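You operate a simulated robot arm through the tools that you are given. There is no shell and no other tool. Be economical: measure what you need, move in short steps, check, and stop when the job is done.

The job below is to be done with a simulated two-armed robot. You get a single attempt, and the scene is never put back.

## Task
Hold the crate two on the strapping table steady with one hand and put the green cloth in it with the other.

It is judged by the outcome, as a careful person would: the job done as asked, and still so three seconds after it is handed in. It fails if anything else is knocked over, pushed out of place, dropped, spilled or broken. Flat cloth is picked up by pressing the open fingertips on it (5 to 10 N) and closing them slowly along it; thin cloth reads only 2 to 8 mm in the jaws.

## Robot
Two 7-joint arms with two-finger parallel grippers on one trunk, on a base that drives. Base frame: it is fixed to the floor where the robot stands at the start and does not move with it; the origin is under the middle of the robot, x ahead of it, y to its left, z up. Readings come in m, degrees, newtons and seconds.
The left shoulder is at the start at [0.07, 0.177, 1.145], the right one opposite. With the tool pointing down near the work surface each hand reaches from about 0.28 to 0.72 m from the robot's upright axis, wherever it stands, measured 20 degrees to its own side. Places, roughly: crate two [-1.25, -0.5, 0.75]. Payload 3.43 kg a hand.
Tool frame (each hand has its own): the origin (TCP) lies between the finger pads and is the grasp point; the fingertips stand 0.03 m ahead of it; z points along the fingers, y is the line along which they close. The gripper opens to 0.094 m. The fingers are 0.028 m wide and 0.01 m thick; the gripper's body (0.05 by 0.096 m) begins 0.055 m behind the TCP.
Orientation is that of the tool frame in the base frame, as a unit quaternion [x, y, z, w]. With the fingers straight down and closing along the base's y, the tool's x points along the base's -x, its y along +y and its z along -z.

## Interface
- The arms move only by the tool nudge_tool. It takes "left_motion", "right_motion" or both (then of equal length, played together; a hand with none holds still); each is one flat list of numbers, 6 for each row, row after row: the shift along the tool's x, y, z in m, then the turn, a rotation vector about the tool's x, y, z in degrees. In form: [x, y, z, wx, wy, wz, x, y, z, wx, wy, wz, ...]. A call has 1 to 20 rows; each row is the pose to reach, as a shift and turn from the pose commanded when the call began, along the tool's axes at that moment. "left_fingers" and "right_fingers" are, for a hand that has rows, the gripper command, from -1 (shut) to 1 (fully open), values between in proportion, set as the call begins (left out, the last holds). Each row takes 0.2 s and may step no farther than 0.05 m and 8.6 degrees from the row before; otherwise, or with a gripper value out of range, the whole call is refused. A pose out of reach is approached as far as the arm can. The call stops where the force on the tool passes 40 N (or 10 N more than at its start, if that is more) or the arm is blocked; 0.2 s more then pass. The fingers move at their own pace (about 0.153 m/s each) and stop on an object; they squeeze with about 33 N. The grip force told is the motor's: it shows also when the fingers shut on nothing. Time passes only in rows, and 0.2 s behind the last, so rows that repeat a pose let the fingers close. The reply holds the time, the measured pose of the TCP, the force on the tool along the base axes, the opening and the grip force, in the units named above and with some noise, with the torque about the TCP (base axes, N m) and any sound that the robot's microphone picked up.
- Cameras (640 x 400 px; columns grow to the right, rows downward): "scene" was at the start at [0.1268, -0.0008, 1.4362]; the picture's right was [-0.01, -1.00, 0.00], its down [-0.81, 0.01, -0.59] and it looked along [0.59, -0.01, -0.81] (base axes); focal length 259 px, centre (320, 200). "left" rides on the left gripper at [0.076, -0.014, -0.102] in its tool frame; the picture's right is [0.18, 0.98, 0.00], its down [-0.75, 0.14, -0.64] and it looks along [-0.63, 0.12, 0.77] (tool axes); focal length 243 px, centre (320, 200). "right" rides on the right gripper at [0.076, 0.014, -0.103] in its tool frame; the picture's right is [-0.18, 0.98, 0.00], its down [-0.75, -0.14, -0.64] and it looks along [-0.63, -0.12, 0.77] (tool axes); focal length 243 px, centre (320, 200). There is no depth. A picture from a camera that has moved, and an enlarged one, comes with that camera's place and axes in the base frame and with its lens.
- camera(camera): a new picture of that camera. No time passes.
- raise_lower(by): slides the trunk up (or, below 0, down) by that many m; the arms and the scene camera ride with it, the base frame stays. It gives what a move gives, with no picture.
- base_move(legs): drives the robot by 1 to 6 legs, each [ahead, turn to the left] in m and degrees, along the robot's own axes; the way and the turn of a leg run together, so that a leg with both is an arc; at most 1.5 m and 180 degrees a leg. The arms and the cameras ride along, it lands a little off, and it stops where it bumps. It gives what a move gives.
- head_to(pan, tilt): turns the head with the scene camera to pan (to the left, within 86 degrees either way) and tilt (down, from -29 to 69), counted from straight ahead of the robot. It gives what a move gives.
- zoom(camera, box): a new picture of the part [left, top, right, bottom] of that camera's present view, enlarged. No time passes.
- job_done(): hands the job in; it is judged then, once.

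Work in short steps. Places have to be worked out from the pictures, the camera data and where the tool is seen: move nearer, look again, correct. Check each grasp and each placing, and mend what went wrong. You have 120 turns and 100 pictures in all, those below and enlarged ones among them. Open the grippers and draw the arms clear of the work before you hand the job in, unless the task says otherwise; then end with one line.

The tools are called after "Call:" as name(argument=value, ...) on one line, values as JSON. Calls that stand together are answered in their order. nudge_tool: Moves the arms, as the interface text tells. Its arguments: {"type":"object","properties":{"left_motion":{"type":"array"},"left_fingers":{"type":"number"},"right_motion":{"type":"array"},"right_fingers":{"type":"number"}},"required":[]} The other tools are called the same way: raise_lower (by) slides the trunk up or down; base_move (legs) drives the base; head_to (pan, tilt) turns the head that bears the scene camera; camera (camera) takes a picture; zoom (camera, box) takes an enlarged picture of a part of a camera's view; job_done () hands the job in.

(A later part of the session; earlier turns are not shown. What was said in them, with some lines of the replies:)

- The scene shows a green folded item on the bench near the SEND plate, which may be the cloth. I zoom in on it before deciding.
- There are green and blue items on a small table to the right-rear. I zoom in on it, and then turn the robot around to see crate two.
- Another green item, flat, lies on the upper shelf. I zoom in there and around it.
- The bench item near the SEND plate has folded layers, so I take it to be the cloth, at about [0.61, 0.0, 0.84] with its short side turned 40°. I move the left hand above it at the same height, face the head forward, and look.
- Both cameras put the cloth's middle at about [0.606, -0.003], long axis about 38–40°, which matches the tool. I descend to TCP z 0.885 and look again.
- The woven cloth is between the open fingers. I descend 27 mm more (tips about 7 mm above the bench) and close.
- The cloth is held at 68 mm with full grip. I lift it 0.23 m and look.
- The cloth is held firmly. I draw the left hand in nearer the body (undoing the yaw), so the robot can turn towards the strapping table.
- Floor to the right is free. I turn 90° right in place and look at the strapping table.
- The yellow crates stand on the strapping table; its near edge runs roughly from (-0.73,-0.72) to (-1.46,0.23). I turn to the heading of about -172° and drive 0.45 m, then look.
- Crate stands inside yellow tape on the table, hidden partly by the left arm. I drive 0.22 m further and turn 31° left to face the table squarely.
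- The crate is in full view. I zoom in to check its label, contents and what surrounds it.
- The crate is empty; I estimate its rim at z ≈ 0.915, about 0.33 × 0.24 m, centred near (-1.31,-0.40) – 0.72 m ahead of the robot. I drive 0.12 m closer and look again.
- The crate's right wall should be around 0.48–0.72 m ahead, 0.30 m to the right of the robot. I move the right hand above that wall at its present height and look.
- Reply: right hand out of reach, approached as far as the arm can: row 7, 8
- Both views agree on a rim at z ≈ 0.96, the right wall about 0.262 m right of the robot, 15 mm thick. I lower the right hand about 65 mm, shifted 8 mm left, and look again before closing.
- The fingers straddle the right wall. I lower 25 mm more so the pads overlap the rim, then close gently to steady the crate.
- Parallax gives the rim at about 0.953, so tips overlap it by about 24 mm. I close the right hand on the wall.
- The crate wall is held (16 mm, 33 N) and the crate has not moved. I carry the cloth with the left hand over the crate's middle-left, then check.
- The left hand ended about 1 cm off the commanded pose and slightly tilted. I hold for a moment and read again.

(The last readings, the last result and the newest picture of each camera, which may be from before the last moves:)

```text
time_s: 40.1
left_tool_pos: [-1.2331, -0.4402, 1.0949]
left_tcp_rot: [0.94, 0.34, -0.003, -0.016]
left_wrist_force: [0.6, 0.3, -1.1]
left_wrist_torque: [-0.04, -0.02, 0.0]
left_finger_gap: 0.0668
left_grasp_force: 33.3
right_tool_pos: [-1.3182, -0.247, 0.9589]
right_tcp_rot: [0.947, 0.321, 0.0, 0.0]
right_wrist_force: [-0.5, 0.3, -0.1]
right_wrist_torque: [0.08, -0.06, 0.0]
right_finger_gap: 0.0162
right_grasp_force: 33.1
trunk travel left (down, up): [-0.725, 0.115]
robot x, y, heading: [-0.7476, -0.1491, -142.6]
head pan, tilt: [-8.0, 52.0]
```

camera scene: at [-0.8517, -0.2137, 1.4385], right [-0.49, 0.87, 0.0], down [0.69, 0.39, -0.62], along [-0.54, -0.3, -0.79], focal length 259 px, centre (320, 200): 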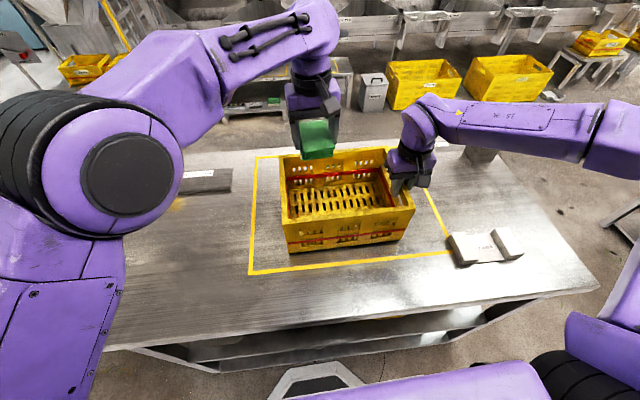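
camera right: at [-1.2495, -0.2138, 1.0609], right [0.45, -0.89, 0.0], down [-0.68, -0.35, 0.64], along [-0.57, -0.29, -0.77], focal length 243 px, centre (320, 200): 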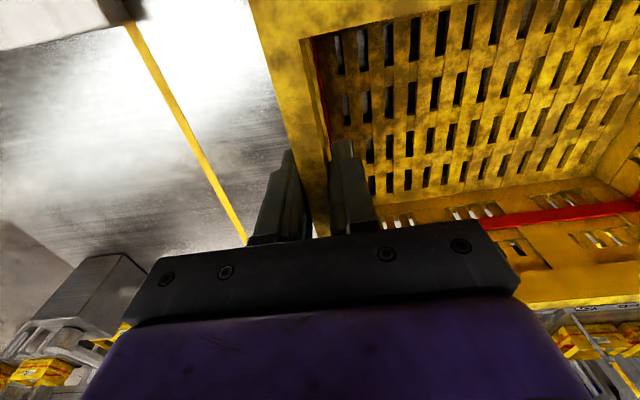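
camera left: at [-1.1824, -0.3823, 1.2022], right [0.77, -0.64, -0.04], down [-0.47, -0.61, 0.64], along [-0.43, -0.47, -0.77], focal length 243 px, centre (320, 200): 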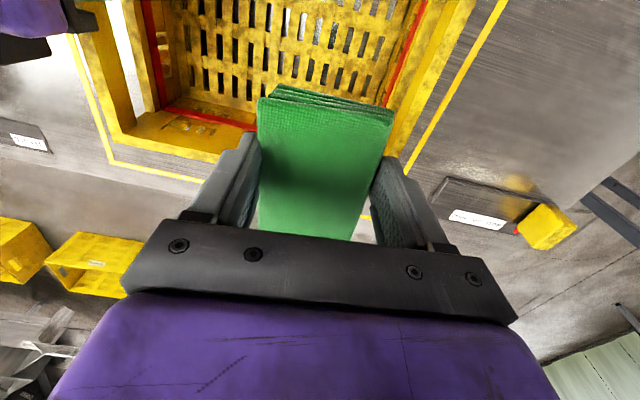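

It is converging slowly with no contact force. I descend 0.07 m while drawing back 10 mm to keep centred, and look.

Call:
nudge_tool(left_motion=[0.005, -0.005, 0.025, 0, 0, 0, 0.01, -0.01, 0.05, 0, 0, 0, 0.01, -0.01, 0.075, 0, 0, 0, 0.01, -0.01, 0.075, 0, 0, 0])

Call:
camera(camera="left")

Call:
zoom(camera="scene", box=[210, 80, 450, 260])

```text
time_s: 41.1
left_tool_pos: [-1.2334, -0.4182, 1.0174]
left_tcp_rot: [0.943, 0.333, -0.003, -0.011]
left_wrist_force: [-0.9, -0.4, 0.0]
left_wrist_torque: [0.01, -0.05, 0.01]
left_finger_gap: 0.0669
left_grasp_force: 33.3
right_tool_pos: [-1.3177, -0.2472, 0.959]
right_tcp_rot: [0.947, 0.321, -0.001, 0.0]
right_wrist_force: [-0.7, 0.2, 0.0]
right_wrist_torque: [0.09, -0.08, -0.05]
right_finger_gap: 0.0163
right_grasp_force: 33.0
trunk travel left (down, up): [-0.725, 0.115]
robot x, y, heading: [-0.7496, -0.1531, -142.5]
head pan, tilt: [-8.0, 52.0]
```

```text
64 pictures are left
camera left: at [-1.1832, -0.3608, 1.1219], right [0.76, -0.65, -0.02], down [-0.49, -0.59, 0.64], along [-0.43, -0.47, -0.77], focal length 243 px, centre (320, 200)
```

left: 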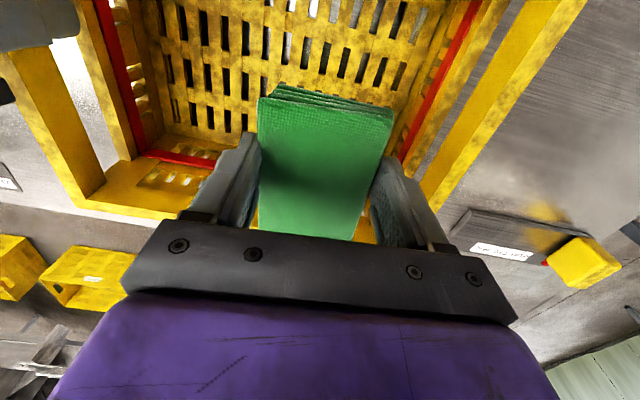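

```text
2.22 times, centred on (330, 170) of scene
camera zoom: at [-0.8526, -0.2149, 1.4385], right [-0.49, 0.87, 0.0], down [0.69, 0.39, -0.62], along [-0.54, -0.3, -0.79], focal length 575 px, centre (298, 267)
```

zoom: 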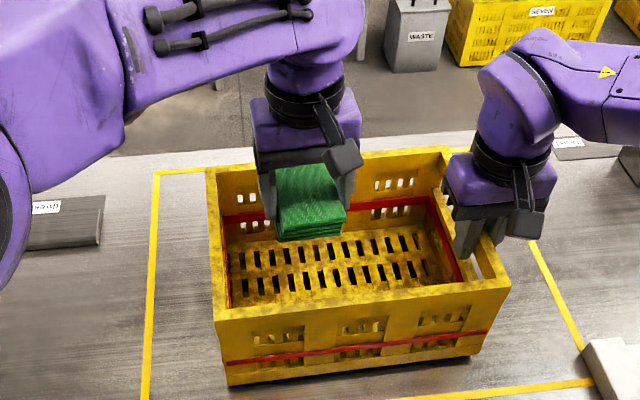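

The cloth is well inside the crate outline. I continue downward 0.08 m.

Call:
nudge_tool(left_motion=[0, 0, 0.03, 0, 0, 0, 0, 0, 0.06, 0, 0, 0, 0, 0, 0.085, 0, 0, 0, 0, 0, 0.085, 0, 0, 0])

Call:
camera(camera="left")

Call:
zoom(camera="scene", box=[210, 80, 450, 260])

```text
time_s: 42.1
left_tool_pos: [-1.2327, -0.4083, 0.9261]
left_tcp_rot: [0.947, 0.322, 0.0, 0.001]
left_wrist_force: [-0.5, 0.2, 0.9]
left_wrist_torque: [-0.02, -0.01, 0.04]
left_finger_gap: 0.0671
left_grasp_force: 33.0
right_tool_pos: [-1.3187, -0.2471, 0.9573]
right_tcp_rot: [0.947, 0.321, 0.0, 0.0]
right_wrist_force: [-0.5, 0.9, -0.8]
right_wrist_torque: [0.05, -0.02, -0.01]
right_finger_gap: 0.0163
right_grasp_force: 32.9
trunk travel left (down, up): [-0.725, 0.115]
robot x, y, heading: [-0.7511, -0.1466, -142.6]
head pan, tilt: [-8.0, 52.0]
```

```text
62 pictures are left
camera left: at [-1.1817, -0.3505, 1.0291], right [0.75, -0.67, 0.0], down [-0.51, -0.57, 0.64], along [-0.43, -0.48, -0.77], focal length 243 px, centre (320, 200)
```

left: 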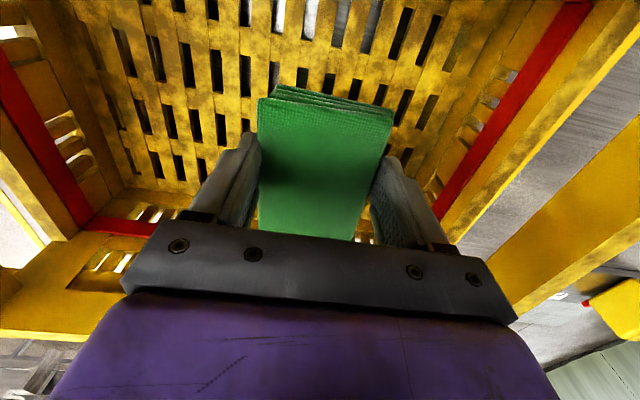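

```text
2.22 times, centred on (330, 170) of scene
camera zoom: at [-0.8526, -0.2149, 1.4385], right [-0.49, 0.87, 0.0], down [0.69, 0.39, -0.62], along [-0.54, -0.3, -0.79], focal length 575 px, centre (298, 267)
```

zoom: 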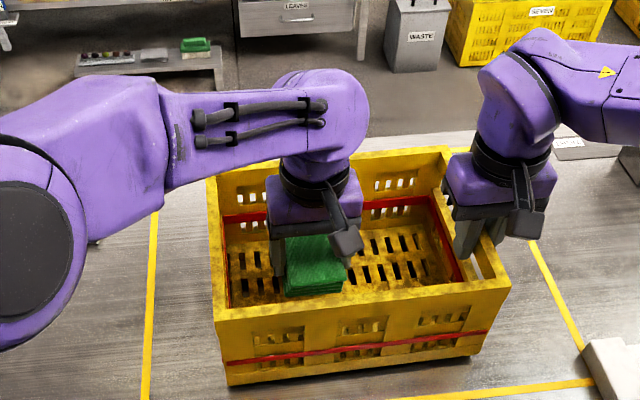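

Well centred. I go down in small steps until the cloth is near the crate floor.

Call:
nudge_tool(left_motion=[0, 0, 0.015, 0, 0, 0, 0, 0, 0.03, 0, 0, 0, 0, 0, 0.03, 0, 0, 0])

Call:
zoom(camera="scene", box=[210, 80, 450, 260])

```text
time_s: 42.9
left_tool_pos: [-1.2322, -0.4064, 0.8972]
left_tcp_rot: [0.947, 0.32, 0.0, 0.001]
left_wrist_force: [0.6, 0.5, -0.1]
left_wrist_torque: [0.02, 0.02, -0.01]
left_finger_gap: 0.067
left_grasp_force: 33.2
right_tool_pos: [-1.3181, -0.2485, 0.9581]
right_tcp_rot: [0.947, 0.322, -0.001, 0.0]
right_wrist_force: [0.0, 0.5, -0.3]
right_wrist_torque: [0.02, 0.03, 0.04]
right_finger_gap: 0.0163
right_grasp_force: 33.0
trunk travel left (down, up): [-0.725, 0.115]
robot x, y, heading: [-0.7528, -0.1484, -142.5]
head pan, tilt: [-8.0, 52.0]
```

```text
2.22 times, centred on (330, 170) of scene
camera zoom: at [-0.8526, -0.2148, 1.4385], right [-0.49, 0.87, 0.0], down [0.69, 0.39, -0.62], along [-0.54, -0.3, -0.79], focal length 575 px, centre (298, 267)
```

zoom: 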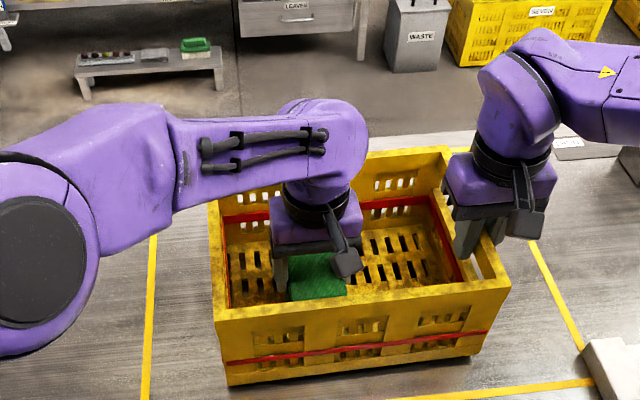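

No contact yet. I go down another 20 mm in short steps, watching the force.

Call:
nudge_tool(left_motion=[0, 0, 0.005, 0, 0, 0, 0, 0, 0.01, 0, 0, 0, 0, 0, 0.015, 0, 0, 0, 0, 0, 0.02, 0, 0, 0, 0, 0, 0.02, 0, 0, 0])

Call:
camera(camera="scene")

```text
time_s: 44.1
left_tool_pos: [-1.2329, -0.4056, 0.8757]
left_tcp_rot: [0.947, 0.321, -0.001, 0.0]
left_wrist_force: [-0.1, -0.6, -0.1]
left_wrist_torque: [0.0, 0.07, -0.03]
left_finger_gap: 0.0668
left_grasp_force: 33.6
right_tool_pos: [-1.3187, -0.2461, 0.9584]
right_tcp_rot: [0.947, 0.322, 0.0, -0.001]
right_wrist_force: [-0.1, -0.5, 0.0]
right_wrist_torque: [0.03, -0.01, -0.02]
right_finger_gap: 0.0166
right_grasp_force: 32.9
trunk travel left (down, up): [-0.725, 0.115]
robot x, y, heading: [-0.7449, -0.1486, -142.7]
head pan, tilt: [-8.0, 52.0]
```

```text
59 pictures are left
camera scene: at [-0.8526, -0.2147, 1.4385], right [-0.49, 0.87, 0.0], down [0.69, 0.39, -0.62], along [-0.54, -0.3, -0.79], focal length 259 px, centre (320, 200)
```

scene: 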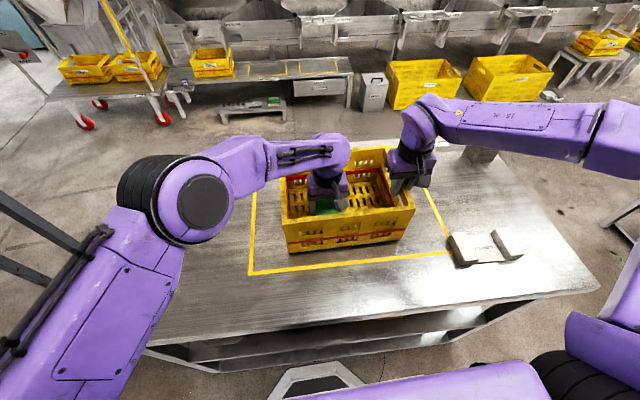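

Still free. I go down 20 mm more in short steps.

Call:
nudge_tool(left_motion=[0, 0, 0.005, 0, 0, 0, 0, 0, 0.01, 0, 0, 0, 0, 0, 0.015, 0, 0, 0, 0, 0, 0.02, 0, 0, 0, 0, 0, 0.02, 0, 0, 0])

Call:
camera(camera="left")

Call:
zoom(camera="scene", box=[210, 100, 450, 280])

```text
time_s: 44.7
left_tool_pos: [-1.2339, -0.4066, 0.875]
left_tcp_rot: [0.947, 0.321, -0.005, -0.001]
left_wrist_force: [4.5, 1.1, 13.3]
left_wrist_torque: [-0.23, -0.45, 0.11]
left_finger_gap: 0.067
left_grasp_force: 33.3
right_tool_pos: [-1.3166, -0.2471, 0.9576]
right_tcp_rot: [0.948, 0.32, -0.001, 0.0]
right_wrist_force: [-3.6, 0.2, 0.8]
right_wrist_torque: [0.02, -0.13, -0.24]
right_finger_gap: 0.0161
right_grasp_force: 33.0
trunk travel left (down, up): [-0.725, 0.115]
robot x, y, heading: [-0.7525, -0.1497, -142.3]
head pan, tilt: [-8.0, 52.0]
stopped in row 2 (left hand): the force on the tool passed its limit (the readings are from after the stop); the commanded pose is now the measured one
```

```text
58 pictures are left
camera left: at [-1.1828, -0.3479, 0.9776], right [0.74, -0.67, 0.0], down [-0.51, -0.57, 0.65], along [-0.44, -0.48, -0.76], focal length 243 px, centre (320, 200)
```

left: 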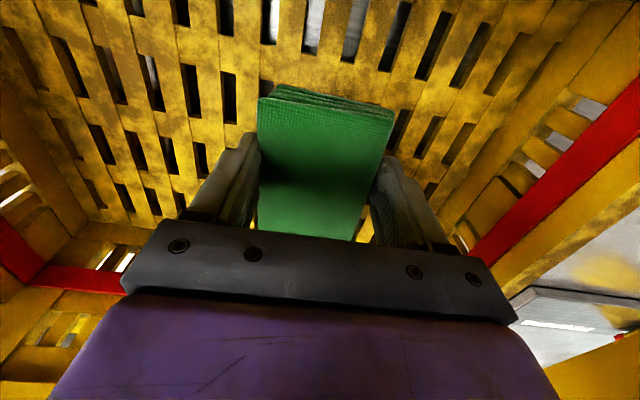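

```text
2.22 times, centred on (330, 190) of scene
camera zoom: at [-0.8506, -0.2133, 1.4388], right [-0.49, 0.87, 0.0], down [0.69, 0.39, -0.62], along [-0.54, -0.3, -0.79], focal length 575 px, centre (298, 222)
```

zoom: 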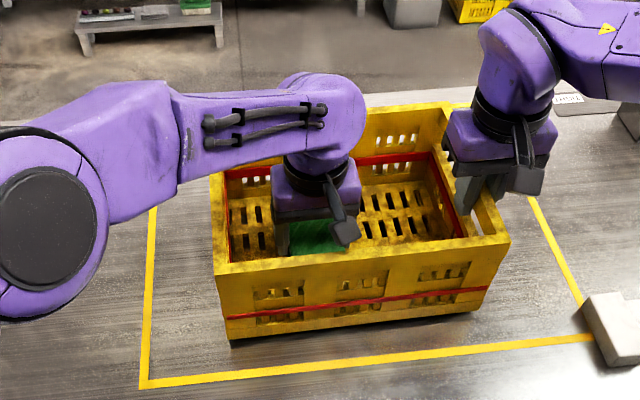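

The contact reaction is upward: the cloth rests on the crate floor. I raise 2 mm to relieve the pressure and open the left fingers.

Call:
nudge_tool(left_motion=[0, 0, -0.002, 0, 0, 0, 0, 0, -0.002, 0, 0, 0])

Call:
nudge_tool(left_motion=[0, 0, 0, 0, 0, 0, 0, 0, 0, 0, 0, 0, 0, 0, 0, 0, 0, 0], left_fingers=1)

Call:
camera(camera="left")

```text
time_s: 45.3
left_tool_pos: [-1.2346, -0.4061, 0.8761]
left_tcp_rot: [0.947, 0.321, -0.004, 0.0]
left_wrist_force: [-0.7, 0.2, -0.8]
left_wrist_torque: [-0.04, 0.0, 0.02]
left_finger_gap: 0.0668
left_grasp_force: 33.1
right_tool_pos: [-1.317, -0.2461, 0.9593]
right_tcp_rot: [0.948, 0.319, 0.0, 0.0]
right_wrist_force: [-0.8, 3.4, 10.9]
right_wrist_torque: [-0.01, 0.0, -0.22]
right_finger_gap: 0.016
right_grasp_force: 32.9
trunk travel left (down, up): [-0.725, 0.115]
robot x, y, heading: [-0.7513, -0.1437, -142.3]
head pan, tilt: [-8.0, 52.0]
```

```text
time_s: 46.1
left_tool_pos: [-1.235, -0.4069, 0.8766]
left_tcp_rot: [0.947, 0.321, -0.005, 0.0]
left_wrist_force: [-0.7, 0.5, -1.3]
left_wrist_torque: [0.01, 0.02, 0.02]
left_finger_gap: 0.094
left_grasp_force: 0.1
right_tool_pos: [-1.3181, -0.2457, 0.9585]
right_tcp_rot: [0.947, 0.32, 0.0, -0.001]
right_wrist_force: [-2.3, 3.3, 15.6]
right_wrist_torque: [0.12, -0.2, -0.25]
right_finger_gap: 0.0162
right_grasp_force: 32.8
trunk travel left (down, up): [-0.725, 0.115]
robot x, y, heading: [-0.7493, -0.1488, -142.5]
head pan, tilt: [-8.0, 52.0]
```

```text
56 pictures are left
camera left: at [-1.1827, -0.3479, 0.9786], right [0.74, -0.67, 0.0], down [-0.51, -0.57, 0.65], along [-0.44, -0.48, -0.76], focal length 243 px, centre (320, 200)
```

left: 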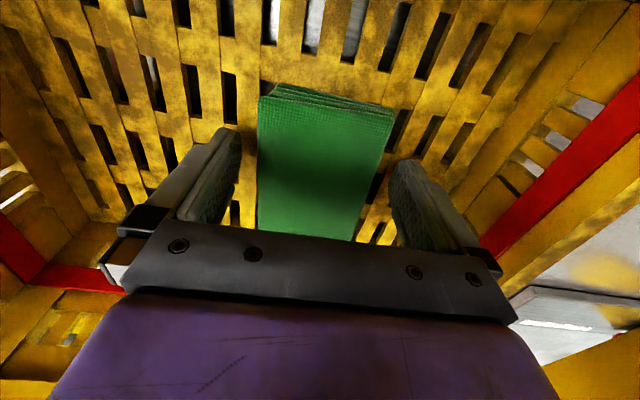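

The cloth is released on the crate floor. I lift the left hand straight up, slowly at first.

Call:
nudge_tool(left_motion=[0, 0, -0.02, 0, 0, 0, 0, 0, -0.05, 0, 0, 0, 0, 0, -0.09, 0, 0, 0, 0, 0, -0.13, 0, 0, 0, 0, 0, -0.17, 0, 0, 0, 0, 0, -0.2, 0, 0, 0])

Call:
camera(camera="left")

Call:
zoom(camera="scene", box=[210, 100, 450, 280])

```text
time_s: 47.7
left_tool_pos: [-1.2262, -0.4222, 1.0432]
left_tcp_rot: [0.94, 0.339, 0.032, -0.022]
left_wrist_force: [-0.1, 0.4, -0.8]
left_wrist_torque: [0.01, 0.02, 0.0]
left_finger_gap: 0.0941
left_grasp_force: 0.0
right_tool_pos: [-1.3185, -0.2472, 0.9571]
right_tcp_rot: [0.947, 0.32, 0.0, 0.0]
right_wrist_force: [1.2, 4.0, 6.2]
right_wrist_torque: [0.0, -0.15, 0.03]
right_finger_gap: 0.0164
right_grasp_force: 32.8
trunk travel left (down, up): [-0.725, 0.115]
robot x, y, heading: [-0.7517, -0.1463, -142.5]
head pan, tilt: [-8.0, 52.0]
stopped in row 6 (left hand): the arm was blocked; the commanded pose is now the measured one
```

```text
55 pictures are left
camera left: at [-1.1819, -0.3695, 1.1516], right [0.77, -0.64, -0.01], down [-0.52, -0.63, 0.58], along [-0.37, -0.44, -0.82], focal length 243 px, centre (320, 200)
```

left: 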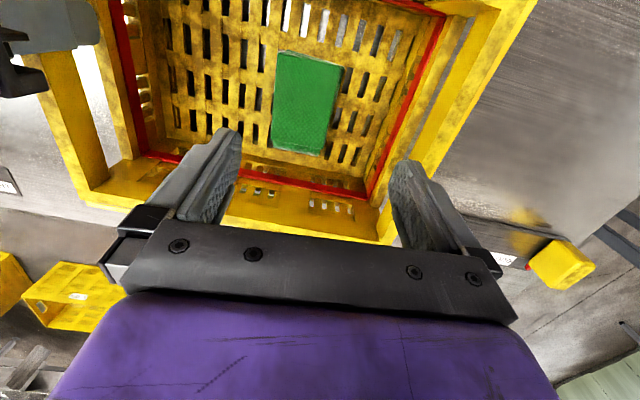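

```text
2.22 times, centred on (330, 190) of scene
camera zoom: at [-0.8517, -0.2148, 1.4383], right [-0.49, 0.87, 0.0], down [0.69, 0.39, -0.62], along [-0.54, -0.3, -0.79], focal length 575 px, centre (298, 222)
```

zoom: 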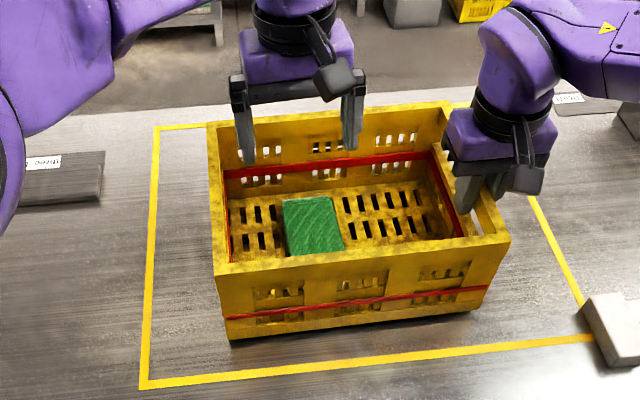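

The cloth lies flat on the crate floor, and the left hand is above the rim. I draw the left hand back towards the robot and to the left, off the crate.

Call:
nudge_tool(left_motion=[0.02, 0.025, -0.01, 0, 0, 0, 0.04, 0.06, -0.02, 0, 0, 0, 0.06, 0.095, -0.025, 0, 0, 0, 0.08, 0.13, -0.03, 0, 0, 0, 0.1, 0.165, -0.03, 0, 0, 0])

Call:
camera(camera="scene")

```text
time_s: 48.9
left_tool_pos: [-1.0436, -0.4841, 1.0785]
left_tcp_rot: [0.942, 0.335, 0.032, -0.02]
left_wrist_force: [0.2, 0.1, -0.2]
left_wrist_torque: [0.04, 0.02, 0.03]
left_finger_gap: 0.0939
left_grasp_force: 0.1
right_tool_pos: [-1.3169, -0.2469, 0.9584]
right_tcp_rot: [0.947, 0.32, -0.001, -0.001]
right_wrist_force: [1.4, 1.3, 7.9]
right_wrist_torque: [-0.51, 0.78, -0.23]
right_finger_gap: 0.0163
right_grasp_force: 33.7
trunk travel left (down, up): [-0.725, 0.115]
robot x, y, heading: [-0.755, -0.1476, -142.6]
head pan, tilt: [-8.0, 52.0]
```

```text
53 pictures are left
camera scene: at [-0.8499, -0.2149, 1.4386], right [-0.49, 0.87, 0.0], down [0.69, 0.39, -0.62], along [-0.54, -0.3, -0.79], focal length 259 px, centre (320, 200)
```

scene: 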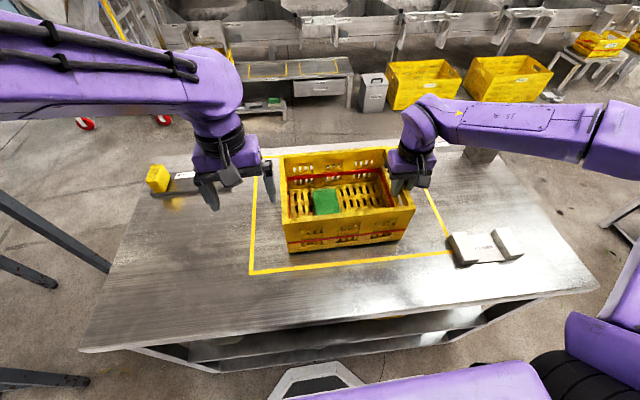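

The left hand is clear and the crate unmoved. I open the right hand, then lift it straight up.

Call:
nudge_tool(right_motion=[0, 0, 0, 0, 0, 0, 0, 0, 0, 0, 0, 0, 0, 0, 0, 0, 0, 0], right_fingers=1)

Call:
nudge_tool(right_motion=[0, 0, -0.02, 0, 0, 0, 0, 0, -0.05, 0, 0, 0, 0, 0, -0.09, 0, 0, 0])

Call:
camera(camera="right")

```text
time_s: 49.7
left_tool_pos: [-1.0468, -0.4837, 1.078]
left_tcp_rot: [0.941, 0.335, 0.033, -0.02]
left_wrist_force: [-0.5, 0.1, -1.0]
left_wrist_torque: [0.01, -0.01, 0.0]
left_finger_gap: 0.094
left_grasp_force: 0.1
right_tool_pos: [-1.318, -0.2469, 0.957]
right_tcp_rot: [0.947, 0.32, 0.001, -0.001]
right_wrist_force: [-0.1, 0.3, 0.7]
right_wrist_torque: [-0.01, -0.01, 0.0]
right_finger_gap: 0.0942
right_grasp_force: 0.0
trunk travel left (down, up): [-0.725, 0.115]
robot x, y, heading: [-0.7527, -0.1472, -142.6]
head pan, tilt: [-8.0, 52.0]
```

```text
time_s: 50.5
left_tool_pos: [-1.0459, -0.4854, 1.0783]
left_tcp_rot: [0.941, 0.336, 0.033, -0.02]
left_wrist_force: [0.2, 0.3, 0.1]
left_wrist_torque: [-0.04, 0.03, -0.01]
left_finger_gap: 0.0942
left_grasp_force: 0.0
right_tool_pos: [-1.3178, -0.248, 1.0484]
right_tcp_rot: [0.947, 0.32, 0.0, -0.001]
right_wrist_force: [0.3, 0.9, 1.0]
right_wrist_torque: [-0.01, -0.02, 0.01]
right_finger_gap: 0.0939
right_grasp_force: 0.1
trunk travel left (down, up): [-0.725, 0.115]
robot x, y, heading: [-0.7516, -0.1487, -142.7]
head pan, tilt: [-8.0, 52.0]
```

```text
52 pictures are left
camera right: at [-1.2484, -0.2137, 1.1509], right [0.45, -0.89, 0.0], down [-0.68, -0.35, 0.64], along [-0.57, -0.29, -0.77], focal length 243 px, centre (320, 200)
```

right: 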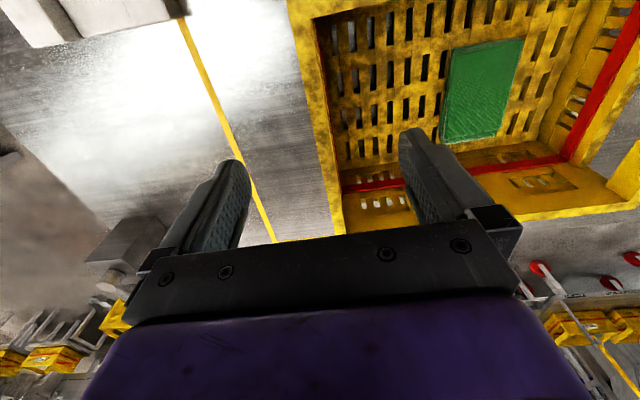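

The crate is released and both fingers are above the rim. I draw both hands back towards the robot (right by its original path, left also back).

Call:
nudge_tool(right_motion=[0.04, 0.02, 0, 0, 0, 0, 0.08, 0.04, 0, 0, 0, 0, 0.12, 0.06, 0, 0, 0, 0, 0.16, 0.08, 0, 0, 0, 0, 0.2, 0.1, 0, 0, 0, 0], left_motion=[0.01, 0.02, 0, 0, 0, 0, 0.02, 0.04, 0, 0, 0, 0, 0.03, 0.06, 0, 0, 0, 0, 0.04, 0.08, 0, 0, 0, 0, 0.05, 0.08, 0, 0, 0, 0])

Call:
camera(camera="scene")

```text
time_s: 51.7
left_tool_pos: [-0.9572, -0.5161, 1.0776]
left_tcp_rot: [0.941, 0.336, 0.032, -0.019]
left_wrist_force: [0.1, -0.4, 0.5]
left_wrist_torque: [-0.03, -0.03, -0.01]
left_finger_gap: 0.094
left_grasp_force: 0.1
right_tool_pos: [-1.0964, -0.2045, 1.0495]
right_tcp_rot: [0.947, 0.32, 0.0, -0.001]
right_wrist_force: [-0.7, 0.3, -0.6]
right_wrist_torque: [-0.01, 0.06, -0.01]
right_finger_gap: 0.0941
right_grasp_force: 0.0
trunk travel left (down, up): [-0.725, 0.115]
robot x, y, heading: [-0.7517, -0.1514, -142.4]
head pan, tilt: [-8.0, 52.0]
```

```text
51 pictures are left
camera scene: at [-0.8509, -0.2144, 1.4386], right [-0.49, 0.87, 0.0], down [0.69, 0.39, -0.62], along [-0.54, -0.3, -0.79], focal length 259 px, centre (320, 200)
```

scene: 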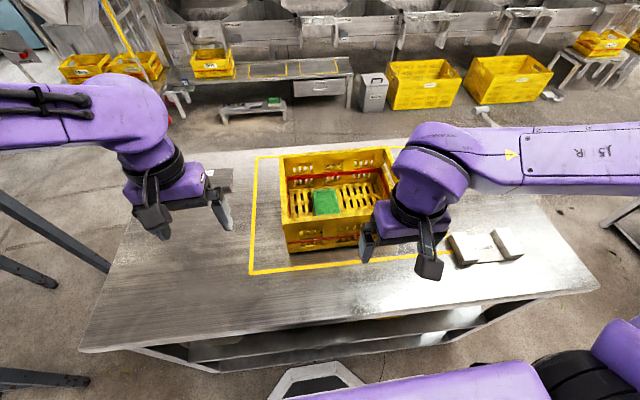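

The cloth is in the crate and the crate is still within the tape. I back the base off 0.15 m to clear the work fully and take a last look.

Call:
base_move(legs=[[-0.18, 0]])

Call:
camera(camera="scene")

```text
time_s: 53.2
left_tool_pos: [-0.8184, -0.4073, 1.0778]
left_tcp_rot: [0.942, 0.333, 0.033, -0.019]
left_wrist_force: [0.7, -1.1, 0.3]
left_wrist_torque: [-0.03, -0.04, -0.02]
left_finger_gap: 0.0942
left_grasp_force: 0.1
right_tool_pos: [-0.9576, -0.0956, 1.048]
right_tcp_rot: [0.948, 0.318, 0.001, 0.0]
right_wrist_force: [-0.2, -0.5, -0.4]
right_wrist_torque: [-0.04, 0.04, -0.03]
right_finger_gap: 0.094
right_grasp_force: 0.0
trunk travel left (down, up): [-0.725, 0.115]
robot x, y, heading: [-0.6105, -0.0361, -143.0]
head pan, tilt: [-8.0, 52.0]
```

```text
50 pictures are left
camera scene: at [-0.7115, -0.1068, 1.4383], right [-0.49, 0.87, 0.0], down [0.69, 0.38, -0.61], along [-0.54, -0.3, -0.79], focal length 259 px, centre (320, 200)
```

scene: 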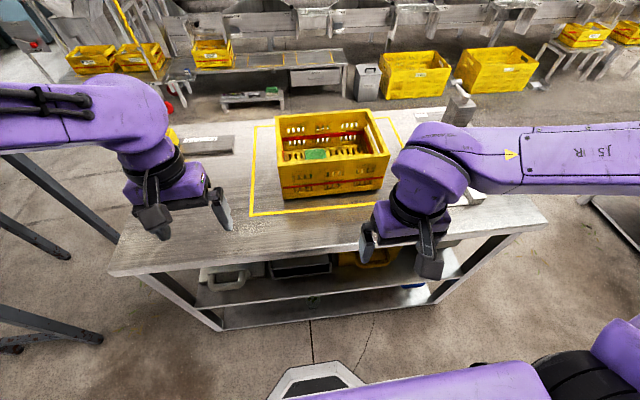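

Everything stands as before, the cloth lies in crate two and both hands are open and clear; I hand in.

Call:
job_done()

```text
The job is handed in.
```

The green cloth is lying flat in the crate on the strapping table. The right hand held the crate steady while the left placed the cloth. I couldn't read a "two" label on the crate and identified it by its listed position. Nothing else appeared moved in the last picture, and both hands are open and clear.
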